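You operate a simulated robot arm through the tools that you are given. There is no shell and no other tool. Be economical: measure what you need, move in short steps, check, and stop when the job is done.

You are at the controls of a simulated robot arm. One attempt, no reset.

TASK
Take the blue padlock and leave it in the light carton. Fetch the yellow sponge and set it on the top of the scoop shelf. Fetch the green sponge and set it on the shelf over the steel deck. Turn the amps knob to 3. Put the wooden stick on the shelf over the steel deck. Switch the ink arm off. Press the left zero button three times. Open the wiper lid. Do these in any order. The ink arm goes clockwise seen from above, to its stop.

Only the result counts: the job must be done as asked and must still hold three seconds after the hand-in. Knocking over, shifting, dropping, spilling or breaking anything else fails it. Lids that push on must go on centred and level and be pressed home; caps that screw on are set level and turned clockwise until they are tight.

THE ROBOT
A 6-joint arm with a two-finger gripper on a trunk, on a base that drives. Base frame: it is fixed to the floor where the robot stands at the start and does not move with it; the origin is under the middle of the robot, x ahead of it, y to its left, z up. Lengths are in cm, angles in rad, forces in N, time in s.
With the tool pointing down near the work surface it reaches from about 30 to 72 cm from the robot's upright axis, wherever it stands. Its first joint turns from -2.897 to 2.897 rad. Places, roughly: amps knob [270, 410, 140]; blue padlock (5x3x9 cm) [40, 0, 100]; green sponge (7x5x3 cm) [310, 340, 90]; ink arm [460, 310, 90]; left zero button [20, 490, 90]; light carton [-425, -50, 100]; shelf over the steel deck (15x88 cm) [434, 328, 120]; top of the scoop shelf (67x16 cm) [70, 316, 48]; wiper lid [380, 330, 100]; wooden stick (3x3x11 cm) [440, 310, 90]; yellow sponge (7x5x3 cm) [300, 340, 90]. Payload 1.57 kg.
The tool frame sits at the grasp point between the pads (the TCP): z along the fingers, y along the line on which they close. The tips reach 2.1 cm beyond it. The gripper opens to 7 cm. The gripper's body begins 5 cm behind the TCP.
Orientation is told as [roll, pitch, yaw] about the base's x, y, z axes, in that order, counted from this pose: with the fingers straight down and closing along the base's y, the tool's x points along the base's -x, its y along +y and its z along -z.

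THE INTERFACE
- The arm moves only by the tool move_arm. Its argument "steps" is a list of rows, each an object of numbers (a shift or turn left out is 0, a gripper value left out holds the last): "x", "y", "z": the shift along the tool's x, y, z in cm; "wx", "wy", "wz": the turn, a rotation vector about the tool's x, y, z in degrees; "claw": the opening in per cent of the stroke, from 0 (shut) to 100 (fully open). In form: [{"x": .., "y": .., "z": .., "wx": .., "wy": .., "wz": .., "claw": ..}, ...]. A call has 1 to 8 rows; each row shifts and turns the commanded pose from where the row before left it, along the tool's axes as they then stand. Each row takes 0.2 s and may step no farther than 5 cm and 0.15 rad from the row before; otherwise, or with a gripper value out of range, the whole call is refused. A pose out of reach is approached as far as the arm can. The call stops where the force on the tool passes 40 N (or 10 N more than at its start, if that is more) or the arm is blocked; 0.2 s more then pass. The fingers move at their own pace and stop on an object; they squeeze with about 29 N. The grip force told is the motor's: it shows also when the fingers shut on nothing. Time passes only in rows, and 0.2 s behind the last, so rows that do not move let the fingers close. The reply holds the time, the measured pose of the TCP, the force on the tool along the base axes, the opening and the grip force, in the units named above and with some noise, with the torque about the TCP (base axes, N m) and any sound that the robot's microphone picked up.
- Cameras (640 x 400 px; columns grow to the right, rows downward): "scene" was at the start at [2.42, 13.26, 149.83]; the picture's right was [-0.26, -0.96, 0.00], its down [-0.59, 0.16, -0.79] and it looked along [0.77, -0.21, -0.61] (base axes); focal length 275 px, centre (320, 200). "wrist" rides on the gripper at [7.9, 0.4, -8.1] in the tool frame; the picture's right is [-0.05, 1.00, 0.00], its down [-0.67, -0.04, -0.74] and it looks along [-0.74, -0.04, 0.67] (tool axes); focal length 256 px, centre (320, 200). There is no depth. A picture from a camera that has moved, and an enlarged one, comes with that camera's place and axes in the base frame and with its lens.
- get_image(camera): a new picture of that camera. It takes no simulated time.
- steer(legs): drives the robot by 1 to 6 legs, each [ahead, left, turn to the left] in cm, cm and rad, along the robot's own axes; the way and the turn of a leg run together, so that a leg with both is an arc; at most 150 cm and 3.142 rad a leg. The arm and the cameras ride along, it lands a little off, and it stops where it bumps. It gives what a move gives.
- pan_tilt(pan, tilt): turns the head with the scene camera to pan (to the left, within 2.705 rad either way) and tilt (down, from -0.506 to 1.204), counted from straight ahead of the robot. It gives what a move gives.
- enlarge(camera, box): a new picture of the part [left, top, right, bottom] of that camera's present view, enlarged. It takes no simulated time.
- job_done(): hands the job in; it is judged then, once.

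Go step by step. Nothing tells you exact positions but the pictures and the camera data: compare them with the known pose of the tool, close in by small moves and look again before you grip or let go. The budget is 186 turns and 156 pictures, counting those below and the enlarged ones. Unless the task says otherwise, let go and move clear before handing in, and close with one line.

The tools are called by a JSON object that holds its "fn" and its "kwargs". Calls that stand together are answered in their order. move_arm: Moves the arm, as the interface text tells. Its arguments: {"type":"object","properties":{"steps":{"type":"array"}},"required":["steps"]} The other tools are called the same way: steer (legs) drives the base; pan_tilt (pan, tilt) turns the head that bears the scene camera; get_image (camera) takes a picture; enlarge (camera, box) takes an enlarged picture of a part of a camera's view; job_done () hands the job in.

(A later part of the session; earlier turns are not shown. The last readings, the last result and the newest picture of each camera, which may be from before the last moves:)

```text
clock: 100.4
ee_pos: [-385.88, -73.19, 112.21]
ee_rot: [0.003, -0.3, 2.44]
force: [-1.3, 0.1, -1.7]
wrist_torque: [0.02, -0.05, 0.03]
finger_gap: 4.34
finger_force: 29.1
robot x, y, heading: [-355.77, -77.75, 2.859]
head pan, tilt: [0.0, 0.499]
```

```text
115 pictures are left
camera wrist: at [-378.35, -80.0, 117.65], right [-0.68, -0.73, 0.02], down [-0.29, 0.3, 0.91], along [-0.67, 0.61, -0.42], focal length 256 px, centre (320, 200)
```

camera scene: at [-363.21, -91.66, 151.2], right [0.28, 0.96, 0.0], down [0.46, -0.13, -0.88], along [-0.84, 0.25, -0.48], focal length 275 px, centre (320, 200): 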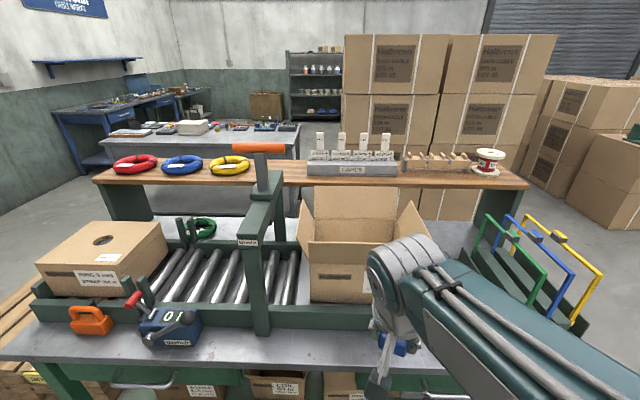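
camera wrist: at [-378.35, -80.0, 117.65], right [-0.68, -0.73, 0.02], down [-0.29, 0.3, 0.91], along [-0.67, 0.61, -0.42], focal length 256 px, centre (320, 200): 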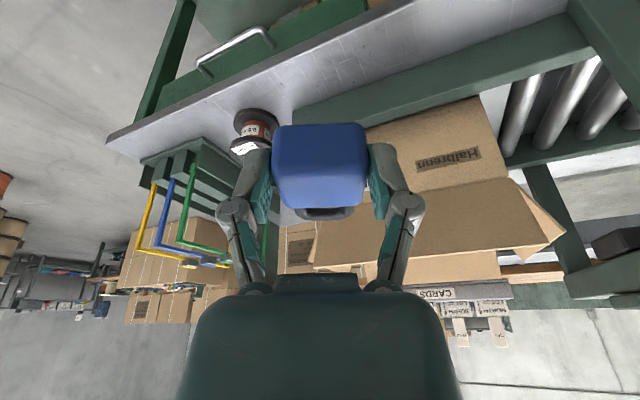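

There are two cartons: an open one and a closed one. I'll read the labels to be sure which is "light".

{"fn": "enlarge", "kwargs": {"camera": "scene", "box": [20, 180, 440, 400]}}

{"fn": "enlarge", "kwargs": {"camera": "wrist", "box": [280, 60, 600, 300]}}

```text
1.52 times, centred on (230, 290) of scene
camera zoom: at [-363.21, -91.66, 151.2], right [0.28, 0.96, 0.0], down [0.46, -0.13, -0.88], along [-0.84, 0.25, -0.48], focal length 419 px, centre (457, 63)
```

zoom: 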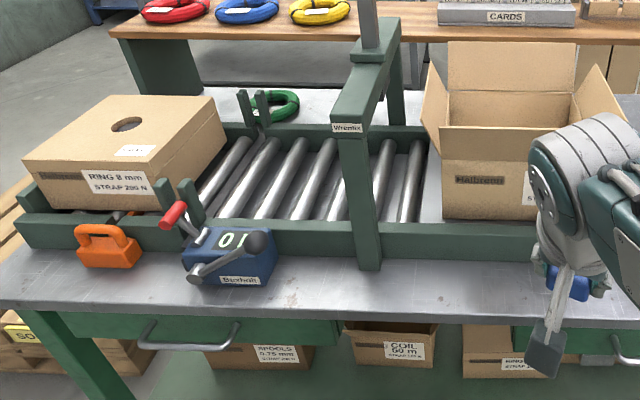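

```text
1.67 times, centred on (440, 180) of wrist
camera zoom: at [-378.35, -80.0, 117.65], right [-0.68, -0.73, 0.02], down [-0.29, 0.3, 0.91], along [-0.67, 0.61, -0.42], focal length 427 px, centre (120, 233)
```

zoom: 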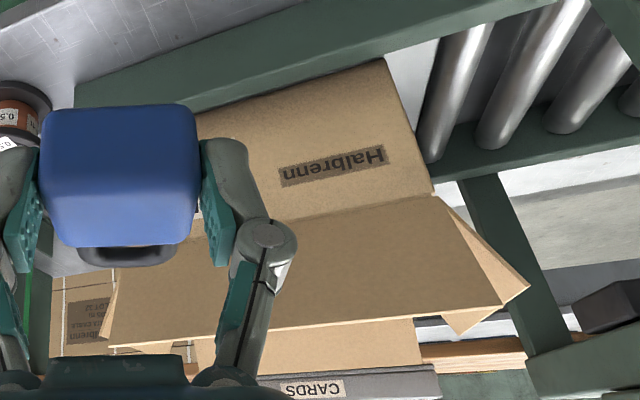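

The open carton is the light one. I'll drive 10 cm closer and raise the padlock above its flaps.

{"fn": "steer", "kwargs": {"legs": [[10, 0, 0]]}}

{"fn": "move_arm", "kwargs": {"steps": [{"x": -1.0, "z": -3.2}, {"x": -1.0, "z": -3.2}, {"x": -1.0, "z": -3.2}, {"x": -1.0, "z": -3.2}, {}]}}

{"fn": "get_image", "kwargs": {"camera": "wrist"}}

{"fn": "get_image", "kwargs": {"camera": "scene"}}

```text
clock: 101.5
ee_pos: [-395.5, -70.43, 112.16]
ee_rot: [0.003, -0.301, 2.441]
force: [0.1, 0.1, -1.6]
wrist_torque: [-0.03, -0.05, -0.01]
finger_gap: 4.33
finger_force: 28.6
robot x, y, heading: [-365.31, -74.95, 2.855]
head pan, tilt: [0.0, 0.499]
```

```text
clock: 102.7
ee_pos: [-395.38, -70.39, 125.55]
ee_rot: [0.004, -0.3, 2.441]
force: [0.9, 0.2, -0.9]
wrist_torque: [-0.02, -0.02, -0.01]
finger_gap: 4.37
finger_force: 28.4
robot x, y, heading: [-365.41, -75.2, 2.856]
head pan, tilt: [0.0, 0.499]
```

```text
112 pictures are left
camera wrist: at [-387.97, -77.19, 131.0], right [-0.68, -0.73, 0.02], down [-0.29, 0.3, 0.91], along [-0.67, 0.61, -0.42], focal length 256 px, centre (320, 200)
```

wrist: 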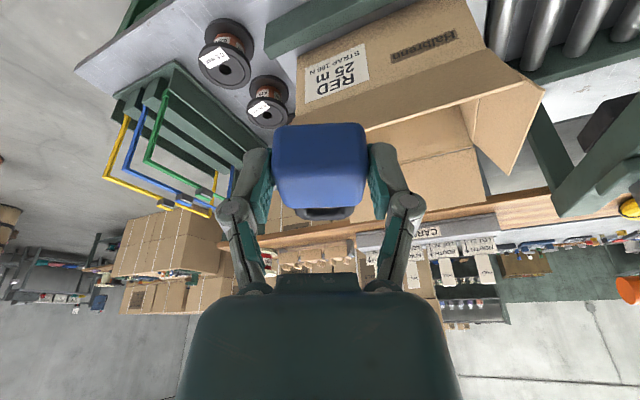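

```text
111 pictures are left
camera scene: at [-372.82, -88.87, 151.2], right [0.28, 0.96, 0.0], down [0.46, -0.13, -0.88], along [-0.84, 0.25, -0.48], focal length 275 px, centre (320, 200)
```

scene: 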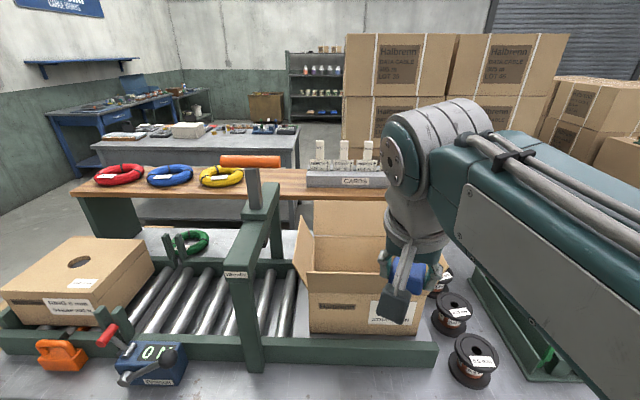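

I'll zoom to locate the carton's mouth.

{"fn": "enlarge", "kwargs": {"camera": "scene", "box": [260, 180, 500, 360]}}

{"fn": "enlarge", "kwargs": {"camera": "wrist", "box": [260, 0, 580, 240]}}

```text
2.22 times, centred on (380, 270) of scene
camera zoom: at [-372.82, -88.87, 151.2], right [0.28, 0.96, 0.0], down [0.46, -0.13, -0.88], along [-0.84, 0.25, -0.48], focal length 611 px, centre (187, 44)
```

zoom: 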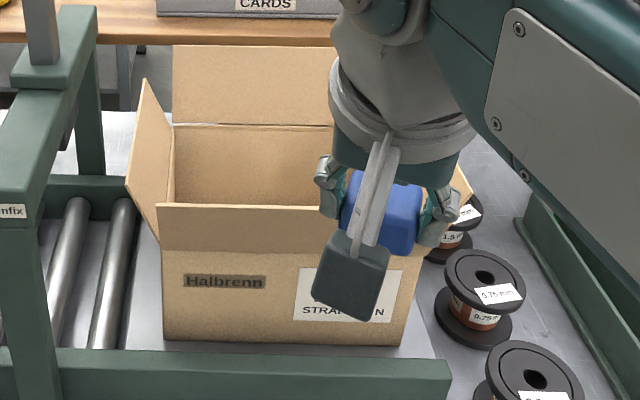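

```text
1.67 times, centred on (420, 120) of wrist
camera zoom: at [-387.97, -77.19, 131.0], right [-0.68, -0.73, 0.02], down [-0.29, 0.3, 0.91], along [-0.67, 0.61, -0.42], focal length 427 px, centre (153, 333)
```

zoom: 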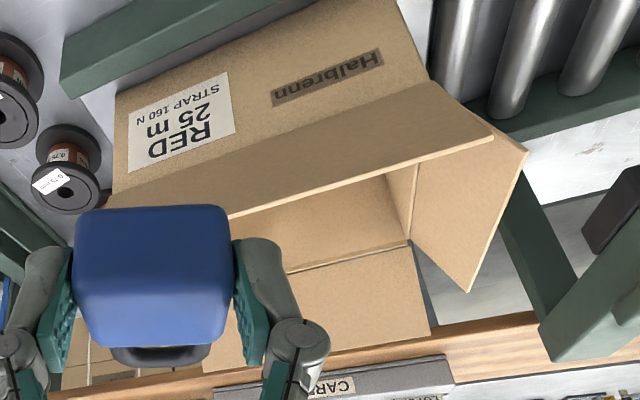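

Carton mouth centre is about (-424, -62.5), rim z ≈ 102. I'll carry the padlock over it at the present height.

{"fn": "move_arm", "kwargs": {"steps": [{"x": -3.5, "y": 1.7, "z": 1.08}, {"x": -3.5, "y": 1.7, "z": 1.08}, {"x": -3.5, "y": 1.7, "z": 1.08}, {"x": -3.5, "y": 1.7, "z": 1.08}, {"x": -3.5, "y": 1.7, "z": 1.08}, {"x": -3.5, "y": 1.7, "z": 1.08}, {"x": -3.4, "y": 1.6, "z": 1.05}, {}]}}

{"fn": "get_image", "kwargs": {"camera": "wrist"}}

{"fn": "get_image", "kwargs": {"camera": "scene"}}

```text
clock: 104.5
ee_pos: [-422.67, -63.09, 125.59]
ee_rot: [0.002, -0.3, 2.442]
force: [-0.2, -0.1, -1.0]
wrist_torque: [-0.03, 0.0, 0.01]
finger_gap: 4.33
finger_force: 29.1
robot x, y, heading: [-365.35, -74.77, 2.859]
head pan, tilt: [0.0, 0.499]
```

```text
108 pictures are left
camera wrist: at [-415.21, -69.87, 130.96], right [-0.68, -0.73, 0.02], down [-0.29, 0.3, 0.91], along [-0.67, 0.61, -0.42], focal length 256 px, centre (320, 200)
```

wrist: 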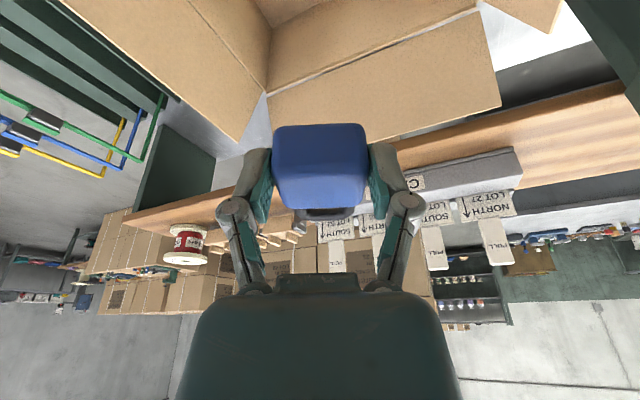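

```text
107 pictures are left
camera scene: at [-373.0, -88.85, 151.19], right [0.28, 0.96, 0.0], down [0.46, -0.13, -0.88], along [-0.84, 0.25, -0.48], focal length 275 px, centre (320, 200)
```

scene: 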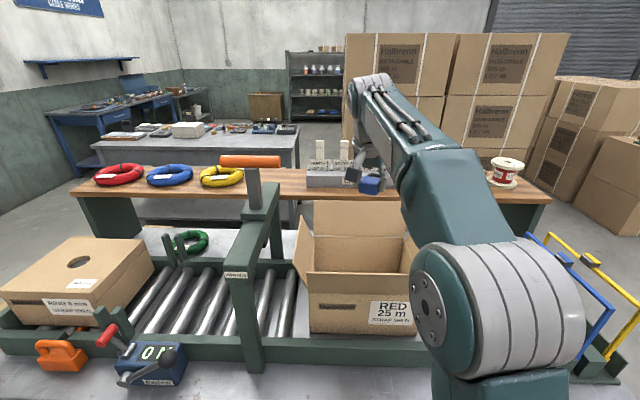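

Camera bracket clearance is tight this way, so I'll straighten the tool and turn it so that its long side lies along the carton's wide side.

{"fn": "move_arm", "kwargs": {"steps": [{"wy": 8}, {"wy": 8}, {"wz": 8.4}, {"wz": 8.4}, {"wz": 8.4}, {"wz": 8.4}, {"wz": 8.4}, {"wz": 8.4}]}}

{"fn": "move_arm", "kwargs": {"steps": [{"wz": 8.4}, {"wz": 7.4}, {}]}}

{"fn": "get_image", "kwargs": {"camera": "wrist"}}

{"fn": "get_image", "kwargs": {"camera": "scene"}}

```text
clock: 106.3
ee_pos: [-422.52, -62.8, 125.62]
ee_rot: [0.02, -0.01, 1.56]
force: [0.1, 0.4, -1.5]
wrist_torque: [0.0, 0.01, -0.01]
finger_gap: 4.33
finger_force: 29.0
robot x, y, heading: [-365.7, -74.76, 2.851]
head pan, tilt: [0.0, 0.499]
```

```text
clock: 107.1
ee_pos: [-422.57, -62.95, 125.6]
ee_rot: [0.021, -0.006, 1.286]
force: [0.9, -0.1, -1.3]
wrist_torque: [-0.02, 0.0, 0.0]
finger_gap: 4.32
finger_force: 29.1
robot x, y, heading: [-365.48, -75.05, 2.858]
head pan, tilt: [0.0, 0.499]
```

```text
106 pictures are left
camera wrist: at [-425.04, -70.57, 133.76], right [-0.94, 0.33, 0.02], down [0.24, 0.62, 0.75], along [0.23, 0.71, -0.66], focal length 256 px, centre (320, 200)
```

wrist: 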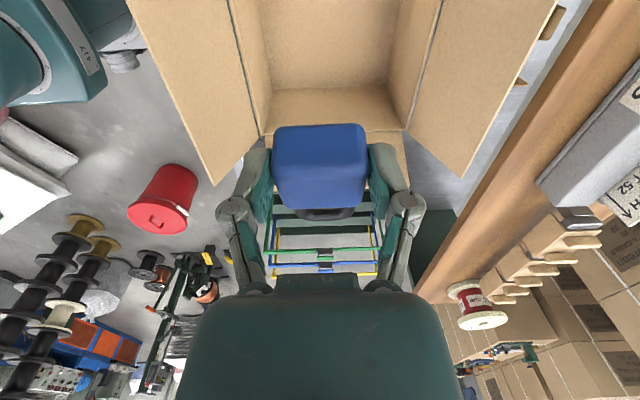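

```text
105 pictures are left
camera scene: at [-373.01, -88.84, 151.2], right [0.28, 0.96, 0.0], down [0.46, -0.13, -0.88], along [-0.84, 0.25, -0.48], focal length 275 px, centre (320, 200)
```

scene: 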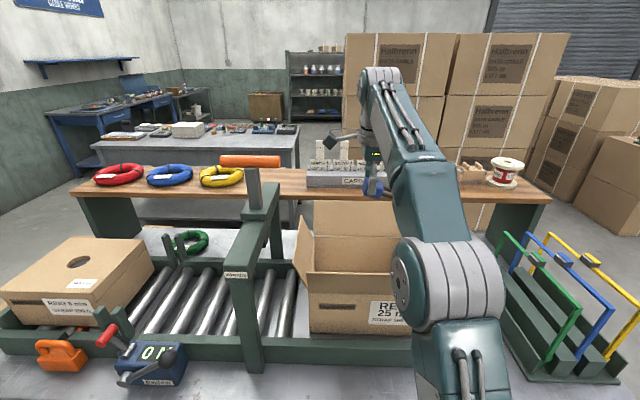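

The carton is nicely framed. I'll shift slightly and descend into it.

{"fn": "move_arm", "kwargs": {"steps": [{"x": -1, "y": 1, "z": 4}, {"z": 4.5}, {"z": 4.5}, {"z": 4.5}, {"z": 4.5}, {"z": 3}, {}]}}

{"fn": "get_image", "kwargs": {"camera": "wrist"}}

{"fn": "get_image", "kwargs": {"camera": "scene"}}

```text
clock: 108.7
ee_pos: [-423.86, -61.55, 100.54]
ee_rot: [0.022, -0.006, 1.285]
force: [0.4, 0.7, -1.7]
wrist_torque: [-0.01, 0.02, -0.03]
finger_gap: 4.34
finger_force: 29.4
robot x, y, heading: [-364.88, -74.83, 2.857]
head pan, tilt: [0.0, 0.499]
```

```text
104 pictures are left
camera wrist: at [-426.32, -69.17, 108.74], right [-0.94, 0.33, 0.02], down [0.23, 0.62, 0.75], along [0.23, 0.71, -0.66], focal length 256 px, centre (320, 200)
```

wrist: 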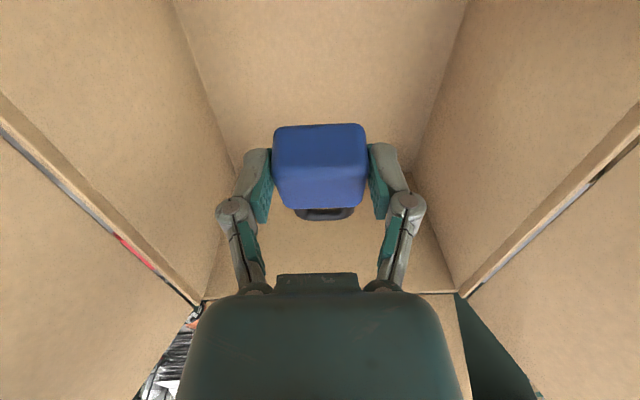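

```text
103 pictures are left
camera scene: at [-373.01, -88.83, 151.2], right [0.28, 0.96, 0.0], down [0.46, -0.13, -0.88], along [-0.84, 0.25, -0.48], focal length 275 px, centre (320, 200)
```

scene: 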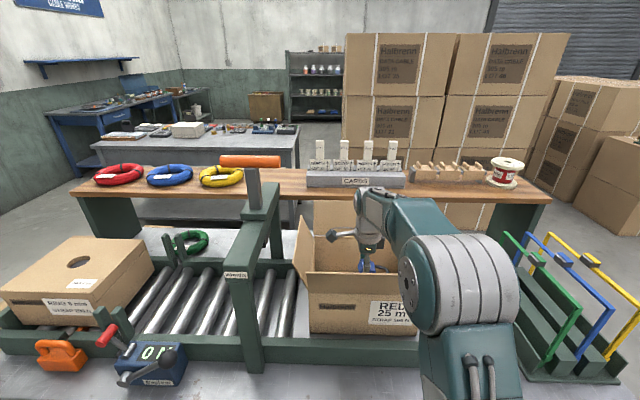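

The padlock is centred in the carton; its floor is near z ≈ 84. I'll lower further, gently at the end.

{"fn": "move_arm", "kwargs": {"steps": [{"z": 3.5}, {"z": 3}, {"z": 2}, {"z": 1.2}, {"z": 0.8}, {"z": 0.8}, {}]}}

{"fn": "get_image", "kwargs": {"camera": "wrist"}}

```text
clock: 110.3
ee_pos: [-424.05, -61.3, 89.53]
ee_rot: [0.023, -0.007, 1.288]
force: [0.9, -3.9, 13.3]
wrist_torque: [0.39, -0.35, -0.06]
finger_gap: 4.36
finger_force: 29.1
robot x, y, heading: [-365.33, -74.91, 2.852]
head pan, tilt: [0.0, 0.499]
```

```text
102 pictures are left
camera wrist: at [-426.45, -68.92, 97.65], right [-0.94, 0.33, 0.02], down [0.24, 0.62, 0.75], along [0.23, 0.71, -0.66], focal length 256 px, centre (320, 200)
```

wrist: 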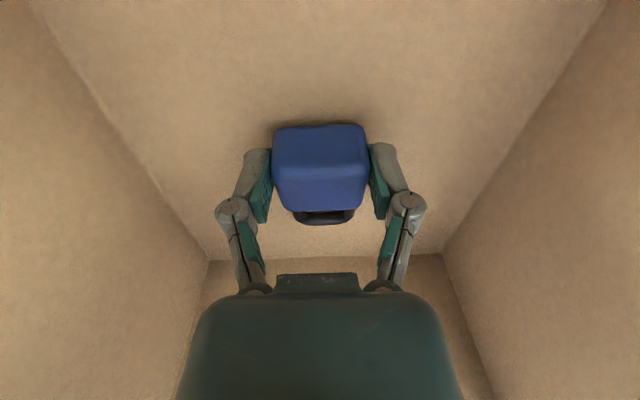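

Contact with the carton floor is felt (13 N). I'll release and rise straight out.

{"fn": "move_arm", "kwargs": {"steps": [{"claw": 100}, {}, {}, {"z": -2}, {"z": -4}, {"z": -4}, {"z": -4.5}, {"z": -4.5}]}}

{"fn": "move_arm", "kwargs": {"steps": [{"z": -4.5}, {"z": -4.5}, {"z": -4.5}, {"z": -4.5}, {}]}}

{"fn": "get_image", "kwargs": {"camera": "wrist"}}

```text
clock: 112.1
ee_pos: [-423.42, -61.51, 108.74]
ee_rot: [0.02, -0.007, 1.288]
force: [-1.3, -0.5, 0.1]
wrist_torque: [-0.01, -0.02, -0.01]
finger_gap: 6.97
finger_force: 0.0
robot x, y, heading: [-365.0, -74.86, 2.857]
head pan, tilt: [0.0, 0.499]
```

```text
clock: 113.3
ee_pos: [-423.31, -61.82, 126.2]
ee_rot: [0.022, -0.006, 1.285]
force: [0.4, -0.2, 0.0]
wrist_torque: [0.0, 0.01, 0.01]
finger_gap: 7.0
finger_force: 0.0
robot x, y, heading: [-365.1, -75.24, 2.858]
head pan, tilt: [0.0, 0.499]
```

```text
101 pictures are left
camera wrist: at [-425.71, -69.56, 134.35], right [-0.94, 0.33, 0.02], down [0.24, 0.62, 0.75], along [0.23, 0.71, -0.66], focal length 256 px, centre (320, 200)
```

wrist: 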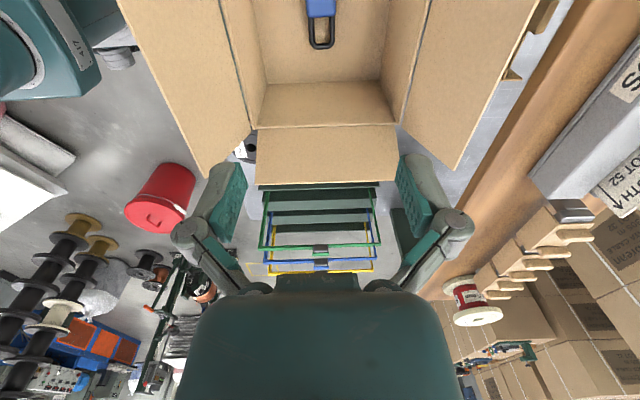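

The padlock lies in the carton. I'll retract the arm and turn the tool back forward.

{"fn": "move_arm", "kwargs": {"steps": [{"y": -4.6}, {"y": -4.6}, {"y": -4.6}, {"y": -4.6}, {"y": -4.6}, {"y": -2.5}, {"wz": -8.5}, {"wz": -8.5}]}}

{"fn": "move_arm", "kwargs": {"steps": [{"wz": -8.5}, {"wz": -8.5}, {"wz": -8.5}, {"wz": -8.5}, {"wz": -8.5}, {"wz": -8.5}, {"wz": -8.5}, {"wz": -8.5}]}}

{"fn": "pan_tilt", "kwargs": {"pan": 2.0, "tilt": 0.7}}

{"fn": "get_image", "kwargs": {"camera": "scene"}}

```text
clock: 115.1
ee_pos: [-398.76, -68.9, 125.71]
ee_rot: [0.02, -0.009, 1.586]
force: [0.1, -0.5, 0.6]
wrist_torque: [0.04, 0.01, -0.01]
finger_gap: 7.0
finger_force: 0.0
robot x, y, heading: [-365.15, -74.82, 2.86]
head pan, tilt: [0.0, 0.499]
```

```text
clock: 116.9
ee_pos: [-398.9, -68.87, 125.88]
ee_rot: [-0.003, -0.02, 2.774]
force: [0.2, -0.1, -0.3]
wrist_torque: [-0.01, -0.01, -0.01]
finger_gap: 6.99
finger_force: 0.1
robot x, y, heading: [-365.37, -74.87, 2.855]
head pan, tilt: [0.0, 0.499]
```

```text
clock: 118.8
ee_pos: [-398.79, -68.87, 125.83]
ee_rot: [-0.003, -0.021, 2.769]
force: [-0.3, -0.6, 0.0]
wrist_torque: [-0.02, 0.04, 0.0]
finger_gap: 7.0
finger_force: 0.1
robot x, y, heading: [-365.55, -75.11, 2.861]
head pan, tilt: [2.0, 0.7]
```

```text
100 pictures are left
camera scene: at [-362.89, -99.82, 149.43], right [-0.99, -0.14, 0.0], down [-0.09, 0.64, -0.76], along [0.11, -0.76, -0.64], focal length 275 px, centre (320, 200)
```

scene: 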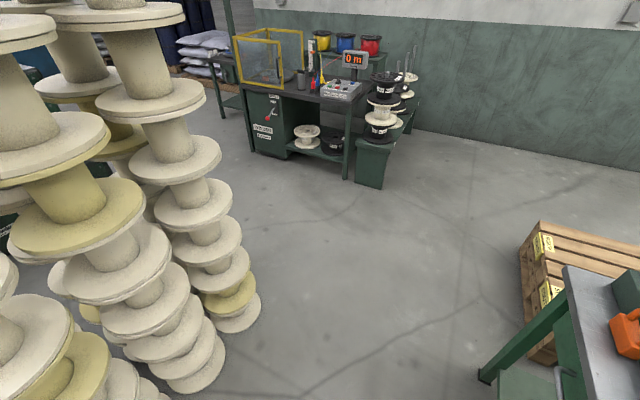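

The floor behind is clear. I'll back off, turn to face +y and return through the gap to about (-342, 55).

{"fn": "steer", "kwargs": {"legs": [[-18, 0, 0], [0, 0, -1.287], [65, -6, 0], [70, 0, 0]]}}

{"fn": "pan_tilt", "kwargs": {"pan": -0.5, "tilt": 0.7}}

{"fn": "get_image", "kwargs": {"camera": "scene"}}

```text
clock: 130.2
ee_pos: [-346.9, 88.41, 125.81]
ee_rot: [-0.003, -0.021, 1.487]
force: [0.1, -0.9, -0.7]
wrist_torque: [0.0, 0.03, 0.01]
finger_gap: 7.0
finger_force: 0.1
robot x, y, heading: [-343.05, 54.75, 1.577]
head pan, tilt: [2.0, 0.7]
```

```text
clock: 132.4
ee_pos: [-346.81, 88.41, 125.92]
ee_rot: [-0.004, -0.022, 1.488]
force: [-0.3, 0.0, -0.6]
wrist_torque: [0.01, 0.02, 0.01]
finger_gap: 7.0
finger_force: 0.1
robot x, y, heading: [-342.86, 54.96, 1.574]
head pan, tilt: [-0.499, 0.7]
```

```text
99 pictures are left
camera scene: at [-354.69, 56.28, 149.43], right [0.88, -0.47, 0.0], down [-0.31, -0.57, -0.76], along [0.36, 0.67, -0.64], focal length 275 px, centre (320, 200)
```

scene: 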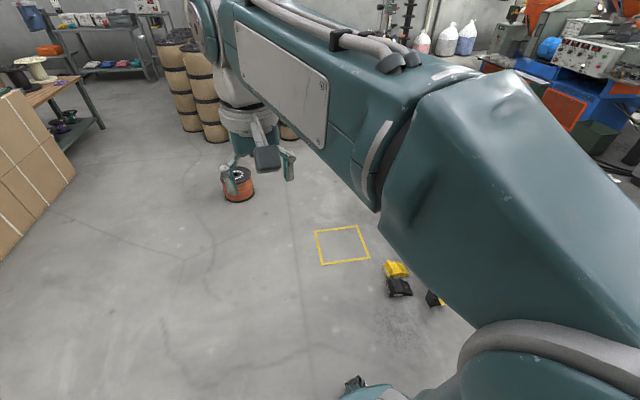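

Clear. I'll go to about (-303, 200), turn to +x, and drive along y ≈ 212.

{"fn": "steer", "kwargs": {"legs": [[145, -40, 0], [0, 0, -1.575], [60, 11, 0], [60, 0, 0]]}}

{"fn": "pan_tilt", "kwargs": {"pan": 0.3, "tilt": 0.5}}

{"fn": "get_image", "kwargs": {"camera": "scene"}}

```text
refused: leg 1 is longer than a leg can be; nothing moved
```

```text
clock: 133.6
ee_pos: [-346.91, 88.54, 125.99]
ee_rot: [-0.002, -0.021, 1.486]
force: [0.0, -0.8, 0.2]
wrist_torque: [0.0, 0.02, -0.01]
finger_gap: 7.02
finger_force: 0.0
robot x, y, heading: [-343.13, 54.55, 1.575]
head pan, tilt: [0.3, 0.499]
```

```text
98 pictures are left
camera scene: at [-361.45, 57.48, 151.2], right [0.95, 0.3, 0.0], down [0.14, -0.46, -0.88], along [-0.26, 0.84, -0.48], focal length 275 px, centre (320, 200)
```

scene: 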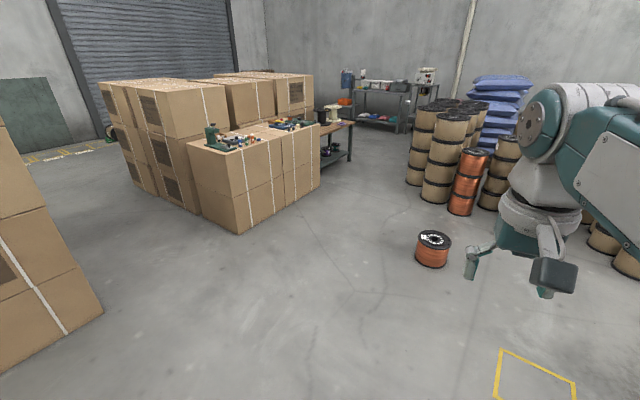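

The leg was a little too long, so I split it.

{"fn": "steer", "kwargs": {"legs": [[73, -20, 0], [72, -20, 0], [0, 0, -1.575], [60, 11, 0], [60, 0, 0]]}}

{"fn": "pan_tilt", "kwargs": {"pan": 0.3, "tilt": 0.5}}

{"fn": "get_image", "kwargs": {"camera": "scene"}}

```text
clock: 151.2
ee_pos: [-149.76, 219.48, 125.82]
ee_rot: [-0.003, -0.022, -0.05]
force: [0.4, 0.0, -0.1]
wrist_torque: [0.03, -0.02, 0.04]
finger_gap: 7.02
finger_force: 0.1
robot x, y, heading: [-182.91, 214.78, 0.032]
head pan, tilt: [0.3, 0.499]
```

```text
clock: 151.8
ee_pos: [-149.78, 219.38, 125.84]
ee_rot: [-0.003, -0.022, -0.05]
force: [0.3, -0.8, -1.2]
wrist_torque: [0.01, 0.0, -0.03]
finger_gap: 7.0
finger_force: 0.0
robot x, y, heading: [-183.32, 214.65, 0.033]
head pan, tilt: [0.3, 0.499]
```

```text
97 pictures are left
camera scene: at [-181.3, 233.04, 151.2], right [0.33, -0.94, 0.0], down [-0.45, -0.16, -0.88], along [0.83, 0.29, -0.48], focal length 275 px, centre (320, 200)
```

scene: 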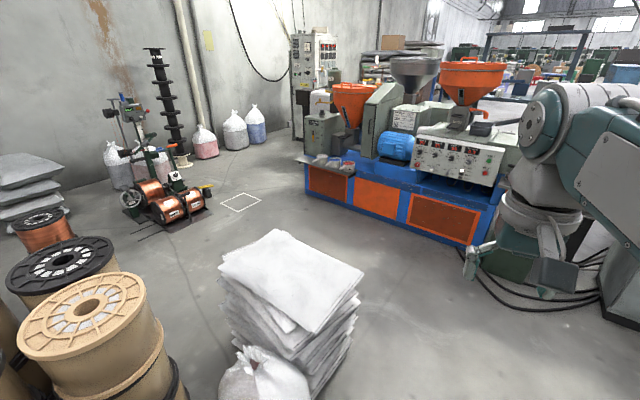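

The meter spooler (zero buttons) is to the left near (20, 490) and the scoop shelf is on the blue extruder. I'll drive past the bag stack and look.

{"fn": "steer", "kwargs": {"legs": [[66, -4, 0], [65, -4, 0], [0, 0, 1.1]]}}

{"fn": "pan_tilt", "kwargs": {"pan": 0.3, "tilt": 0.5}}

{"fn": "get_image", "kwargs": {"camera": "scene"}}

```text
clock: 161.4
ee_pos: [-41.2, 242.93, 125.88]
ee_rot: [-0.004, -0.021, 1.037]
force: [-0.3, 0.4, 0.2]
wrist_torque: [-0.01, 0.02, 0.02]
finger_gap: 6.97
finger_force: 0.0
robot x, y, heading: [-53.04, 210.95, 1.123]
head pan, tilt: [0.3, 0.499]
```

```text
clock: 162.0
ee_pos: [-41.24, 242.78, 125.84]
ee_rot: [-0.003, -0.024, 1.036]
force: [-0.4, -0.5, -0.1]
wrist_torque: [-0.03, -0.01, -0.01]
finger_gap: 7.0
finger_force: 0.2
robot x, y, heading: [-53.08, 211.18, 1.117]
head pan, tilt: [0.3, 0.499]
```

```text
96 pictures are left
camera scene: at [-67.94, 221.36, 151.2], right [0.99, -0.15, 0.0], down [-0.07, -0.47, -0.88], along [0.13, 0.87, -0.48], focal length 275 px, centre (320, 200)
```

scene: 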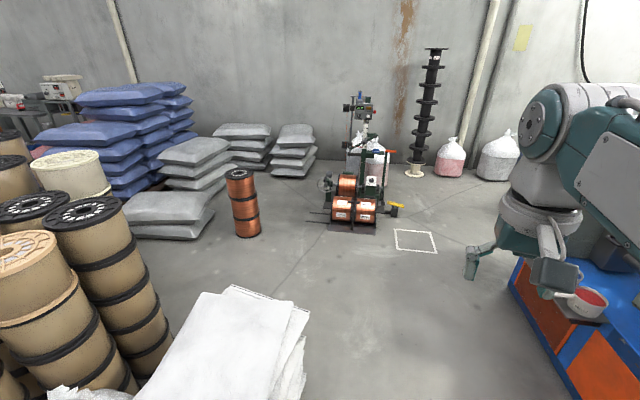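

I see the spooler's meter. Zooming on it.

{"fn": "enlarge", "kwargs": {"camera": "scene", "box": [290, 80, 450, 250]}}

```text
2.35 times, centred on (370, 165) of scene
camera zoom: at [-67.94, 221.36, 151.2], right [0.99, -0.15, 0.0], down [-0.07, -0.47, -0.88], along [0.13, 0.87, -0.48], focal length 647 px, centre (202, 282)
```

zoom: 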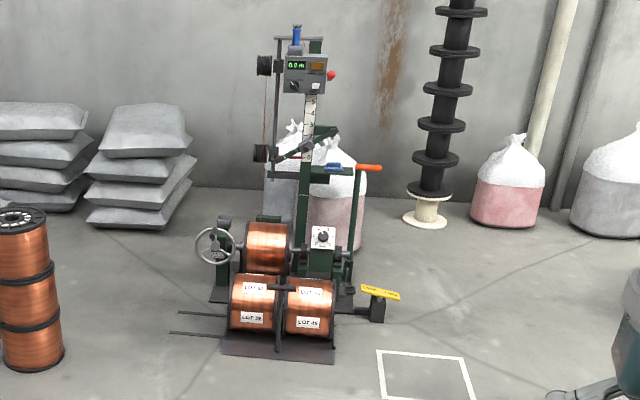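

The meter is near (17, 490). I'll straighten to +y, sidestep right, and go up to about (-15, 336).

{"fn": "steer", "kwargs": {"legs": [[0, 0, 0.452], [0, -38, 0], [125, 0, 0]]}}

{"fn": "pan_tilt", "kwargs": {"pan": -0.1, "tilt": 0.5}}

{"fn": "get_image", "kwargs": {"camera": "scene"}}

{"fn": "get_image", "kwargs": {"camera": "wrist"}}

```text
clock: 171.6
ee_pos: [-21.06, 369.42, 125.85]
ee_rot: [-0.004, -0.02, 1.504]
force: [-0.5, 0.2, -1.0]
wrist_torque: [0.01, 0.02, -0.01]
finger_gap: 7.01
finger_force: 0.0
robot x, y, heading: [-16.85, 335.79, 1.592]
head pan, tilt: [0.3, 0.499]
```

```text
clock: 172.4
ee_pos: [-20.94, 369.63, 125.92]
ee_rot: [-0.002, -0.021, 1.503]
force: [0.2, -0.2, -0.6]
wrist_torque: [-0.01, -0.01, 0.02]
finger_gap: 7.01
finger_force: 0.1
robot x, y, heading: [-17.12, 336.01, 1.588]
head pan, tilt: [-0.099, 0.499]
```

```text
94 pictures are left
camera scene: at [-31.6, 338.75, 151.2], right [1.0, -0.08, 0.0], down [-0.04, -0.48, -0.88], along [0.07, 0.88, -0.48], focal length 275 px, centre (320, 200)
```

scene: 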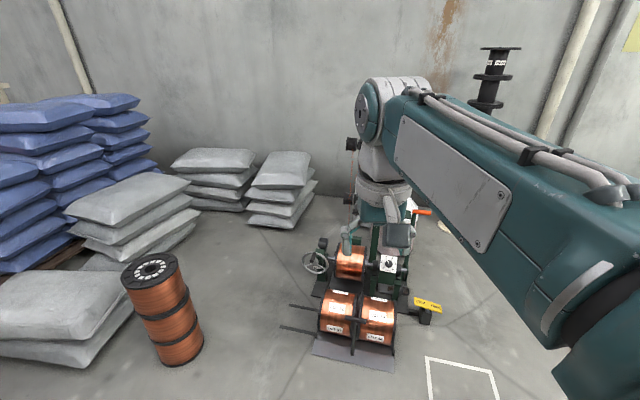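

```text
93 pictures are left
camera wrist: at [-22.01, 361.4, 133.88], right [-0.99, 0.12, 0.0], down [0.08, 0.65, 0.76], along [0.09, 0.75, -0.65], focal length 256 px, centre (320, 200)
```

wrist: 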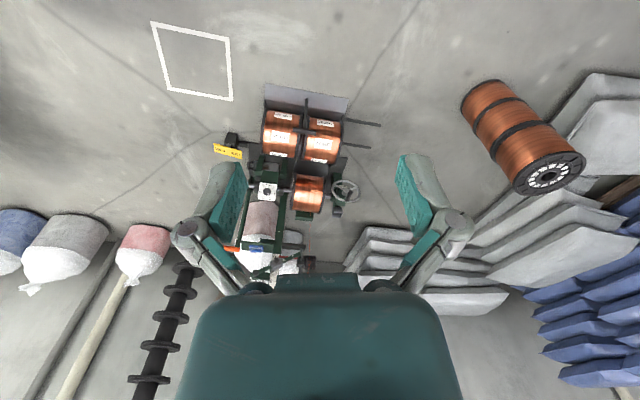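

I'll go around the spooler's front-right corner and stop at about (46, 404) for a better view of the meter.

{"fn": "steer", "kwargs": {"legs": [[50, -63, 0], [18, 0, 0]]}}

{"fn": "pan_tilt", "kwargs": {"pan": 0.35, "tilt": 0.6}}

{"fn": "get_image", "kwargs": {"camera": "scene"}}

{"fn": "get_image", "kwargs": {"camera": "wrist"}}

```text
clock: 177.9
ee_pos: [40.02, 439.33, 125.99]
ee_rot: [-0.002, -0.022, 1.505]
force: [0.5, -0.1, -0.1]
wrist_torque: [0.0, 0.0, -0.01]
finger_gap: 7.02
finger_force: 0.1
robot x, y, heading: [43.72, 405.61, 1.595]
head pan, tilt: [-0.099, 0.499]
```

```text
clock: 178.8
ee_pos: [40.09, 439.35, 126.0]
ee_rot: [-0.002, -0.021, 1.505]
force: [-0.2, -0.7, 0.1]
wrist_torque: [0.02, 0.0, 0.01]
finger_gap: 7.01
finger_force: 0.0
robot x, y, heading: [44.25, 405.74, 1.593]
head pan, tilt: [0.351, 0.6]
```

```text
92 pictures are left
camera scene: at [25.5, 407.72, 150.3], right [0.93, 0.36, 0.0], down [0.2, -0.53, -0.82], along [-0.3, 0.77, -0.57], focal length 275 px, centre (320, 200)
```

scene: 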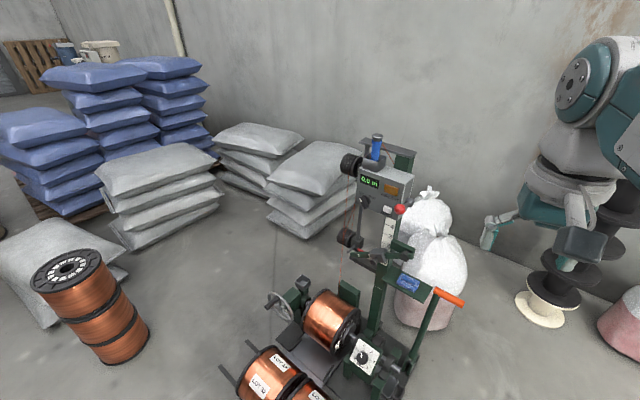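

```text
91 pictures are left
camera wrist: at [39.17, 431.22, 133.91], right [-0.99, 0.12, 0.0], down [0.08, 0.65, 0.76], along [0.09, 0.75, -0.65], focal length 256 px, centre (320, 200)
```

wrist: 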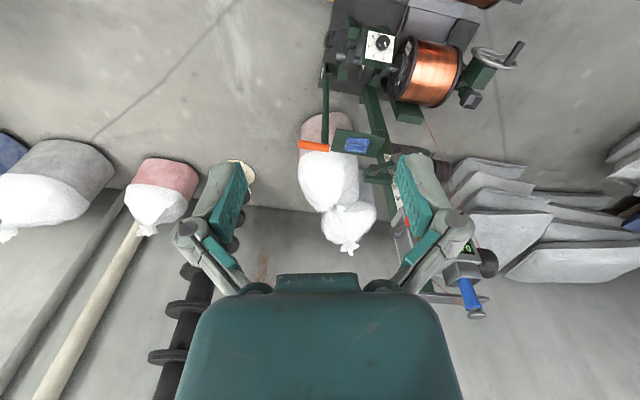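

{"fn": "enlarge", "kwargs": {"camera": "scene", "box": [330, 120, 450, 240]}}

{"fn": "enlarge", "kwargs": {"camera": "wrist", "box": [390, 180, 510, 330]}}

```text
3.33 times, centred on (390, 180) of scene
camera zoom: at [25.5, 407.72, 150.3], right [0.93, 0.36, 0.0], down [0.2, -0.53, -0.82], along [-0.3, 0.77, -0.57], focal length 917 px, centre (87, 267)
```

zoom: 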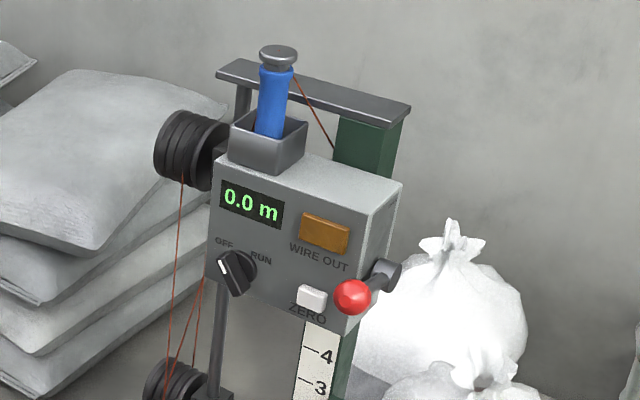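

```text
2.67 times, centred on (450, 255) of wrist
camera zoom: at [39.17, 431.22, 133.91], right [-0.99, 0.12, 0.0], down [0.08, 0.65, 0.76], along [0.09, 0.75, -0.65], focal length 683 px, centre (-27, 53)
```

zoom: 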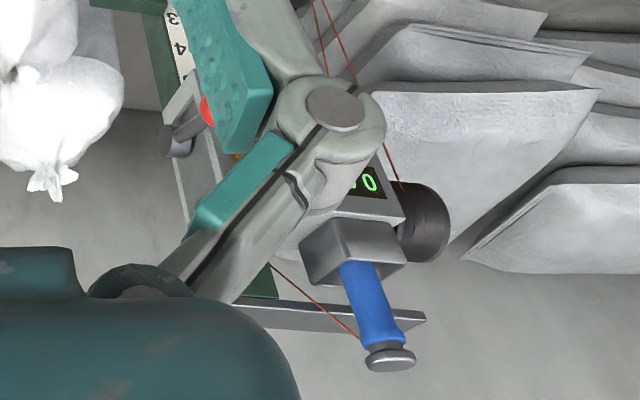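

The white ZERO button is at about (19.5, 492, 91), with a red lever to its right. I'll close the gripper, shift left, then swing the tool to horizontal while reaching out.

{"fn": "move_arm", "kwargs": {"steps": [{"y": 4.4, "claw": 0}, {"y": 4.4}, {"y": 4.4}, {"y": 4.4}, {"y": 4.4}, {"x": -3.4, "z": 2.9, "wy": -7.5}, {"x": -2.99, "z": 3.32, "wy": -7.5}, {"x": -2.53, "z": 3.68, "wy": -7.5}]}}

{"fn": "move_arm", "kwargs": {"steps": [{"x": -2.03, "z": 3.98, "wy": -7.5}, {"x": -1.49, "z": 4.21, "wy": -7.5}, {"x": -0.93, "z": 4.37, "wy": -7.5}, {"x": -0.35, "z": 4.45, "wy": -7.5}, {}]}}

{"fn": "get_image", "kwargs": {"camera": "wrist"}}

{"fn": "get_image", "kwargs": {"camera": "scene"}}

```text
clock: 180.6
ee_pos: [18.48, 451.37, 117.42]
ee_rot: [-0.004, -0.416, 1.507]
force: [0.2, -0.3, 0.0]
wrist_torque: [-0.01, 0.01, 0.0]
finger_gap: 0.02
finger_force: 28.0
robot x, y, heading: [44.09, 405.57, 1.59]
head pan, tilt: [0.351, 0.6]
```

```text
clock: 181.8
ee_pos: [19.86, 465.16, 106.26]
ee_rot: [-0.002, -0.937, 1.508]
force: [-1.6, -0.9, 0.5]
wrist_torque: [0.0, 0.01, 0.01]
finger_gap: 0.0
finger_force: 29.1
robot x, y, heading: [44.05, 405.9, 1.593]
head pan, tilt: [0.351, 0.6]
```

```text
88 pictures are left
camera wrist: at [18.72, 453.86, 104.75], right [-0.99, 0.1, 0.04], down [0.02, -0.21, 0.98], along [0.1, 0.97, 0.21], focal length 256 px, centre (320, 200)
```

wrist: 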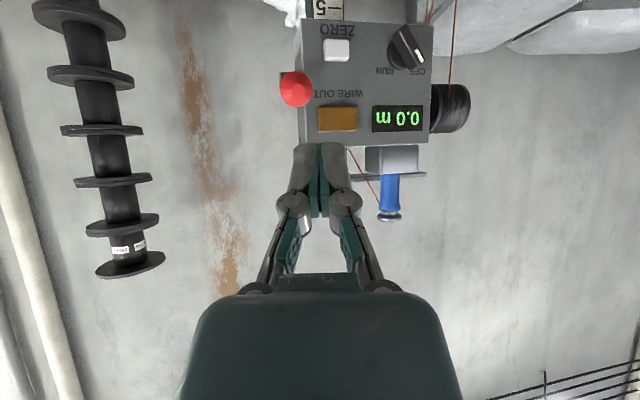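

```text
87 pictures are left
camera scene: at [25.23, 407.82, 150.27], right [0.93, 0.36, 0.0], down [0.21, -0.53, -0.82], along [-0.3, 0.77, -0.57], focal length 275 px, centre (320, 200)
```

scene: 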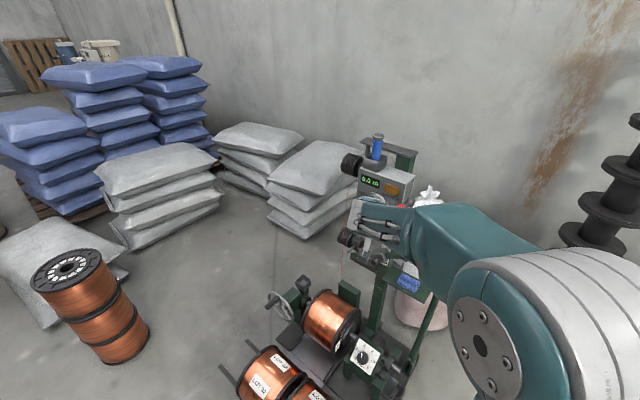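

The wrist view shows ZERO clearly. I'll finish levelling the tool and come to about 10 cm before the button.

{"fn": "move_arm", "kwargs": {"steps": [{"x": 0.76, "y": 0.3, "z": 3.97, "wy": -7.3}, {"x": 1.25, "y": 0.3, "z": 3.86, "wy": -7.3}, {"x": 1.73, "y": 0.3, "z": 3.66, "wy": -7.3}, {"x": 2.18, "y": 0.3, "z": 3.41, "wy": -7.2}, {"x": 2.6, "y": 0.3, "z": 3.11, "wy": -7.2}, {}]}}

{"fn": "get_image", "kwargs": {"camera": "wrist"}}

{"fn": "enlarge", "kwargs": {"camera": "scene", "box": [300, 120, 500, 270]}}

```text
clock: 183.2
ee_pos: [19.12, 478.81, 91.13]
ee_rot: [-2.44, -1.567, -2.338]
force: [0.0, -0.5, 0.3]
wrist_torque: [-0.01, 0.01, 0.0]
finger_gap: 0.01
finger_force: 28.4
robot x, y, heading: [43.84, 405.66, 1.591]
head pan, tilt: [0.351, 0.6]
```

```text
86 pictures are left
camera wrist: at [18.19, 470.76, 83.21], right [-1.0, 0.07, 0.05], down [-0.02, -0.75, 0.66], along [0.08, 0.66, 0.75], focal length 256 px, centre (320, 200)
```

wrist: 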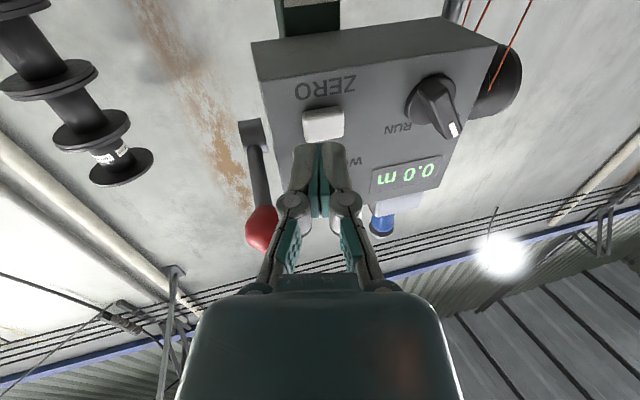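

```text
2.67 times, centred on (400, 195) of scene
camera zoom: at [25.2, 407.9, 150.27], right [0.93, 0.36, 0.0], down [0.21, -0.53, -0.82], along [-0.3, 0.77, -0.57], focal length 733 px, centre (107, 213)
```

zoom: 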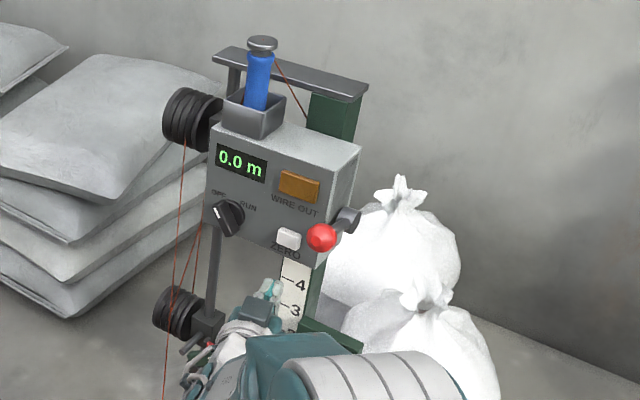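

The button front is at about (19.5, 487.5, 93.8), the red lever ball above right at about (23.4, 480, 98.5). I'll pitch up slightly to stay below the ball and approach.

{"fn": "move_arm", "kwargs": {"steps": [{"x": -1.1, "z": 0.5, "wy": -4}, {"x": -1.1, "z": 0.5, "wy": -4}, {"x": 0.15, "y": 0.3, "z": 1.5}, {"x": 0.15, "z": 1.3}, {}]}}

{"fn": "get_image", "kwargs": {"camera": "wrist"}}

{"fn": "enlarge", "kwargs": {"camera": "scene", "box": [340, 150, 460, 260]}}

```text
clock: 184.4
ee_pos: [18.91, 482.56, 93.63]
ee_rot: [-3.125, -1.431, -1.654]
force: [0.1, -0.1, -0.1]
wrist_torque: [-0.02, -0.01, -0.03]
finger_gap: 0.0
finger_force: 28.7
robot x, y, heading: [44.16, 405.66, 1.593]
head pan, tilt: [0.351, 0.6]
```

```text
84 pictures are left
camera wrist: at [18.18, 475.61, 84.61], right [-1.0, 0.06, 0.05], down [-0.02, -0.83, 0.56], along [0.07, 0.55, 0.83], focal length 256 px, centre (320, 200)
```

wrist: 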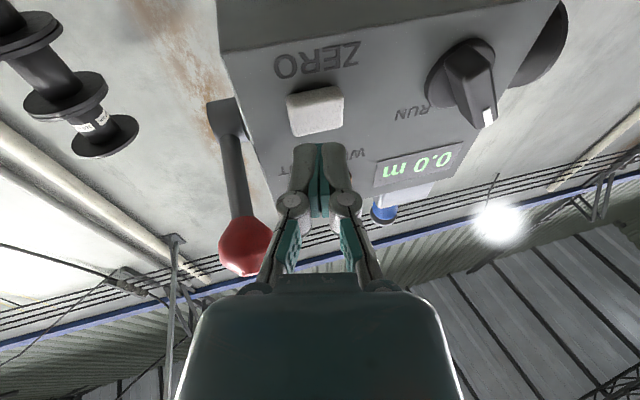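

```text
3.64 times, centred on (400, 205) of scene
camera zoom: at [25.21, 407.9, 150.27], right [0.93, 0.36, 0.0], down [0.21, -0.53, -0.82], along [-0.3, 0.77, -0.57], focal length 1000 px, centre (29, 182)
```

zoom: 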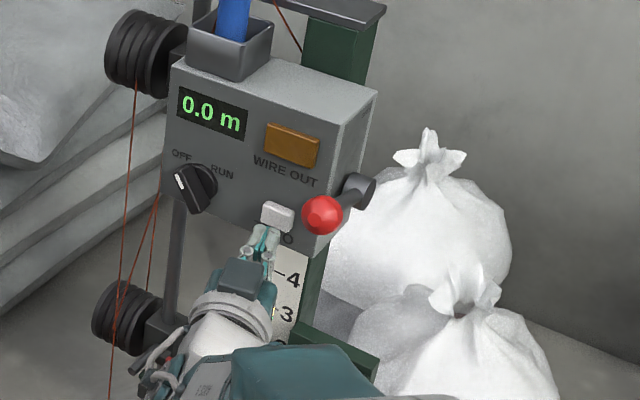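

Tip and button line up. I'll advance until contact.

{"fn": "move_arm", "kwargs": {"steps": [{"z": 1.5}, {"z": 0.7}, {"z": 0.5}, {"z": 0.5}, {"z": 0.4}, {}]}}

{"fn": "enlarge", "kwargs": {"camera": "wrist", "box": [200, 0, 520, 250]}}

```text
clock: 185.8
ee_pos: [19.09, 486.02, 94.04]
ee_rot: [-3.115, -1.433, -1.662]
force: [1.3, -36.2, -2.3]
wrist_torque: [-0.25, 0.02, -0.29]
finger_gap: 0.6
finger_force: 28.6
robot x, y, heading: [44.08, 405.77, 1.592]
head pan, tilt: [0.351, 0.6]
heard: click
```

```text
1.60 times, centred on (360, 125) of wrist
camera zoom: at [18.33, 479.04, 85.05], right [-1.0, 0.06, 0.05], down [-0.02, -0.83, 0.56], along [0.07, 0.55, 0.83], focal length 410 px, centre (256, 320)
```

zoom: 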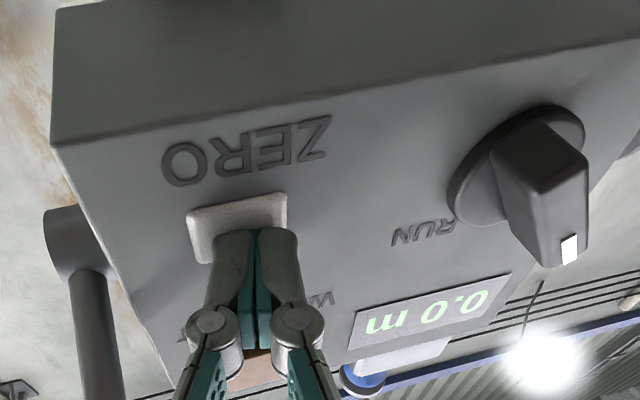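

One click heard. I'll back off and press a second time.

{"fn": "move_arm", "kwargs": {"steps": [{"z": -1.0}, {"z": -0.8}, {}]}}

{"fn": "move_arm", "kwargs": {"steps": [{"z": 0.7}, {"z": 0.5}, {"z": 0.3}, {"z": 0.2}, {}]}}

```text
clock: 186.6
ee_pos: [19.31, 484.3, 93.75]
ee_rot: [-3.127, -1.432, -1.653]
force: [0.1, 0.0, 0.2]
wrist_torque: [0.01, -0.01, 0.0]
finger_gap: 0.01
finger_force: 28.0
robot x, y, heading: [43.68, 405.62, 1.59]
head pan, tilt: [0.351, 0.6]
```

```text
clock: 187.8
ee_pos: [19.14, 485.86, 93.97]
ee_rot: [-3.117, -1.43, -1.661]
force: [-0.8, -23.9, -1.8]
wrist_torque: [-0.17, 0.01, -0.12]
finger_gap: 0.6
finger_force: 28.0
robot x, y, heading: [43.75, 405.53, 1.586]
head pan, tilt: [0.351, 0.6]
heard: click
```

{"fn": "move_arm", "kwargs": {"steps": [{"z": -1.0}, {"z": -0.8}, {}]}}

{"fn": "move_arm", "kwargs": {"steps": [{"z": 0.7}, {"z": 0.5}, {"z": 0.3}, {"z": 0.25}, {}]}}

{"fn": "move_arm", "kwargs": {"steps": [{"z": -1.0}, {"z": -2}, {"x": 0.4, "z": -3}, {"x": 0.4, "z": -4}, {}]}}

{"fn": "get_image", "kwargs": {"camera": "wrist"}}

```text
clock: 188.6
ee_pos: [19.27, 484.32, 93.9]
ee_rot: [-3.126, -1.432, -1.652]
force: [-0.2, 0.8, 0.5]
wrist_torque: [0.01, -0.01, 0.0]
finger_gap: 0.01
finger_force: 28.6
robot x, y, heading: [44.08, 405.76, 1.589]
head pan, tilt: [0.351, 0.6]
```

```text
clock: 189.8
ee_pos: [19.19, 485.97, 93.95]
ee_rot: [-3.118, -1.432, -1.66]
force: [-0.7, -24.5, -2.1]
wrist_torque: [-0.14, 0.01, -0.17]
finger_gap: 0.59
finger_force: 28.9
robot x, y, heading: [44.18, 405.57, 1.587]
head pan, tilt: [0.351, 0.6]
heard: click
```

```text
clock: 191.0
ee_pos: [18.49, 476.36, 91.94]
ee_rot: [-3.125, -1.432, -1.656]
force: [-0.1, 0.1, 0.3]
wrist_torque: [0.04, 0.02, -0.02]
finger_gap: 0.0
finger_force: 29.0
robot x, y, heading: [43.85, 405.68, 1.594]
head pan, tilt: [0.351, 0.6]
```

```text
81 pictures are left
camera wrist: at [17.8, 469.29, 82.97], right [-1.0, 0.06, 0.05], down [-0.02, -0.83, 0.56], along [0.07, 0.55, 0.83], focal length 256 px, centre (320, 200)
```

wrist: 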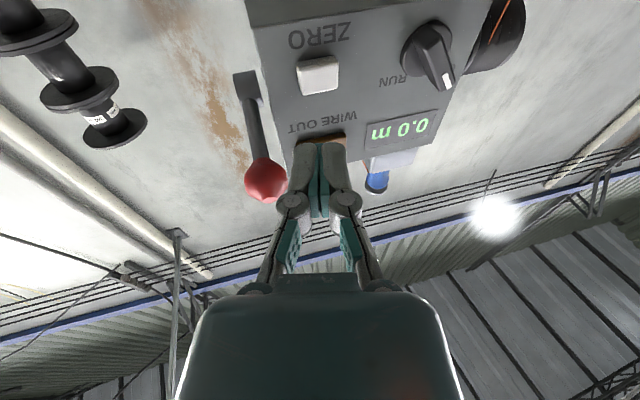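

Three clicks, all released. I'll fold the arm back.

{"fn": "move_arm", "kwargs": {"steps": [{"x": 0, "z": -4}, {"x": -2.8, "z": -3.2, "wy": 7.5}, {"x": -2.8, "z": -3.2, "wy": 7.5}, {"x": -2.39, "z": -3.5, "wy": 7.5}, {"x": -1.91, "z": -3.8, "wy": 7.5}, {"x": -1.4, "z": -4.0, "wy": 7.5}, {"x": -0.87, "z": -4.16, "wy": 7.5}, {"x": -0.31, "z": -4.25, "wy": 7.5}]}}

{"fn": "move_arm", "kwargs": {"steps": [{"x": 0.24, "z": -4.24, "wy": 7.5}, {"x": 0.8, "z": -4.17, "wy": 7.5}, {"x": 1.34, "z": -4.04, "wy": 7.5}, {"x": 1.85, "z": -3.83, "wy": 7.5}, {"x": 2.33, "z": -3.55, "wy": 7.5}, {"x": 1, "y": -4, "z": -2, "wy": 7.5}, {"y": -4.5, "wy": 7}, {"y": -4.5}]}}

{"fn": "pan_tilt", "kwargs": {"pan": -1.2, "tilt": 0.4}}

{"fn": "get_image", "kwargs": {"camera": "scene"}}

```text
clock: 192.8
ee_pos: [16.92, 449.49, 110.29]
ee_rot: [-0.004, -0.793, 1.507]
force: [-0.9, -0.2, -0.4]
wrist_torque: [0.0, 0.02, 0.03]
finger_gap: 0.0
finger_force: 29.4
robot x, y, heading: [43.77, 405.74, 1.586]
head pan, tilt: [0.351, 0.6]
```

```text
clock: 194.6
ee_pos: [28.67, 431.6, 126.19]
ee_rot: [-0.002, 0.116, 1.504]
force: [-0.4, 1.0, 0.2]
wrist_torque: [-0.05, 0.03, -0.01]
finger_gap: 0.0
finger_force: 28.7
robot x, y, heading: [44.34, 405.7, 1.593]
head pan, tilt: [0.351, 0.6]
```

```text
clock: 196.2
ee_pos: [28.38, 431.53, 126.27]
ee_rot: [-0.002, 0.113, 1.504]
force: [0.2, 0.8, 0.7]
wrist_torque: [0.0, 0.0, 0.02]
finger_gap: 0.0
finger_force: 28.6
robot x, y, heading: [43.76, 405.65, 1.588]
head pan, tilt: [-1.201, 0.4]
```

```text
80 pictures are left
camera scene: at [37.11, 403.0, 152.12], right [0.38, -0.92, 0.0], down [-0.36, -0.15, -0.92], along [0.85, 0.35, -0.39], focal length 275 px, centre (320, 200)
```

scene: 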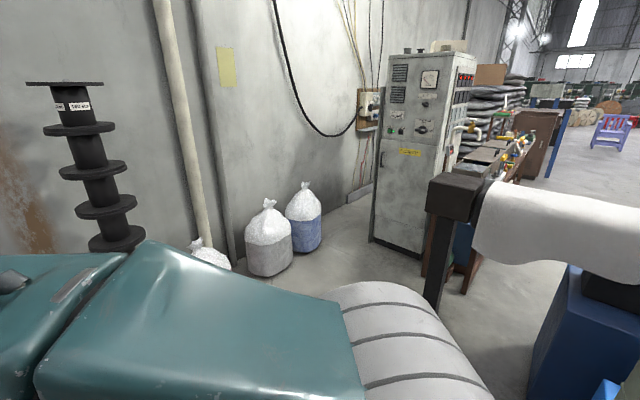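

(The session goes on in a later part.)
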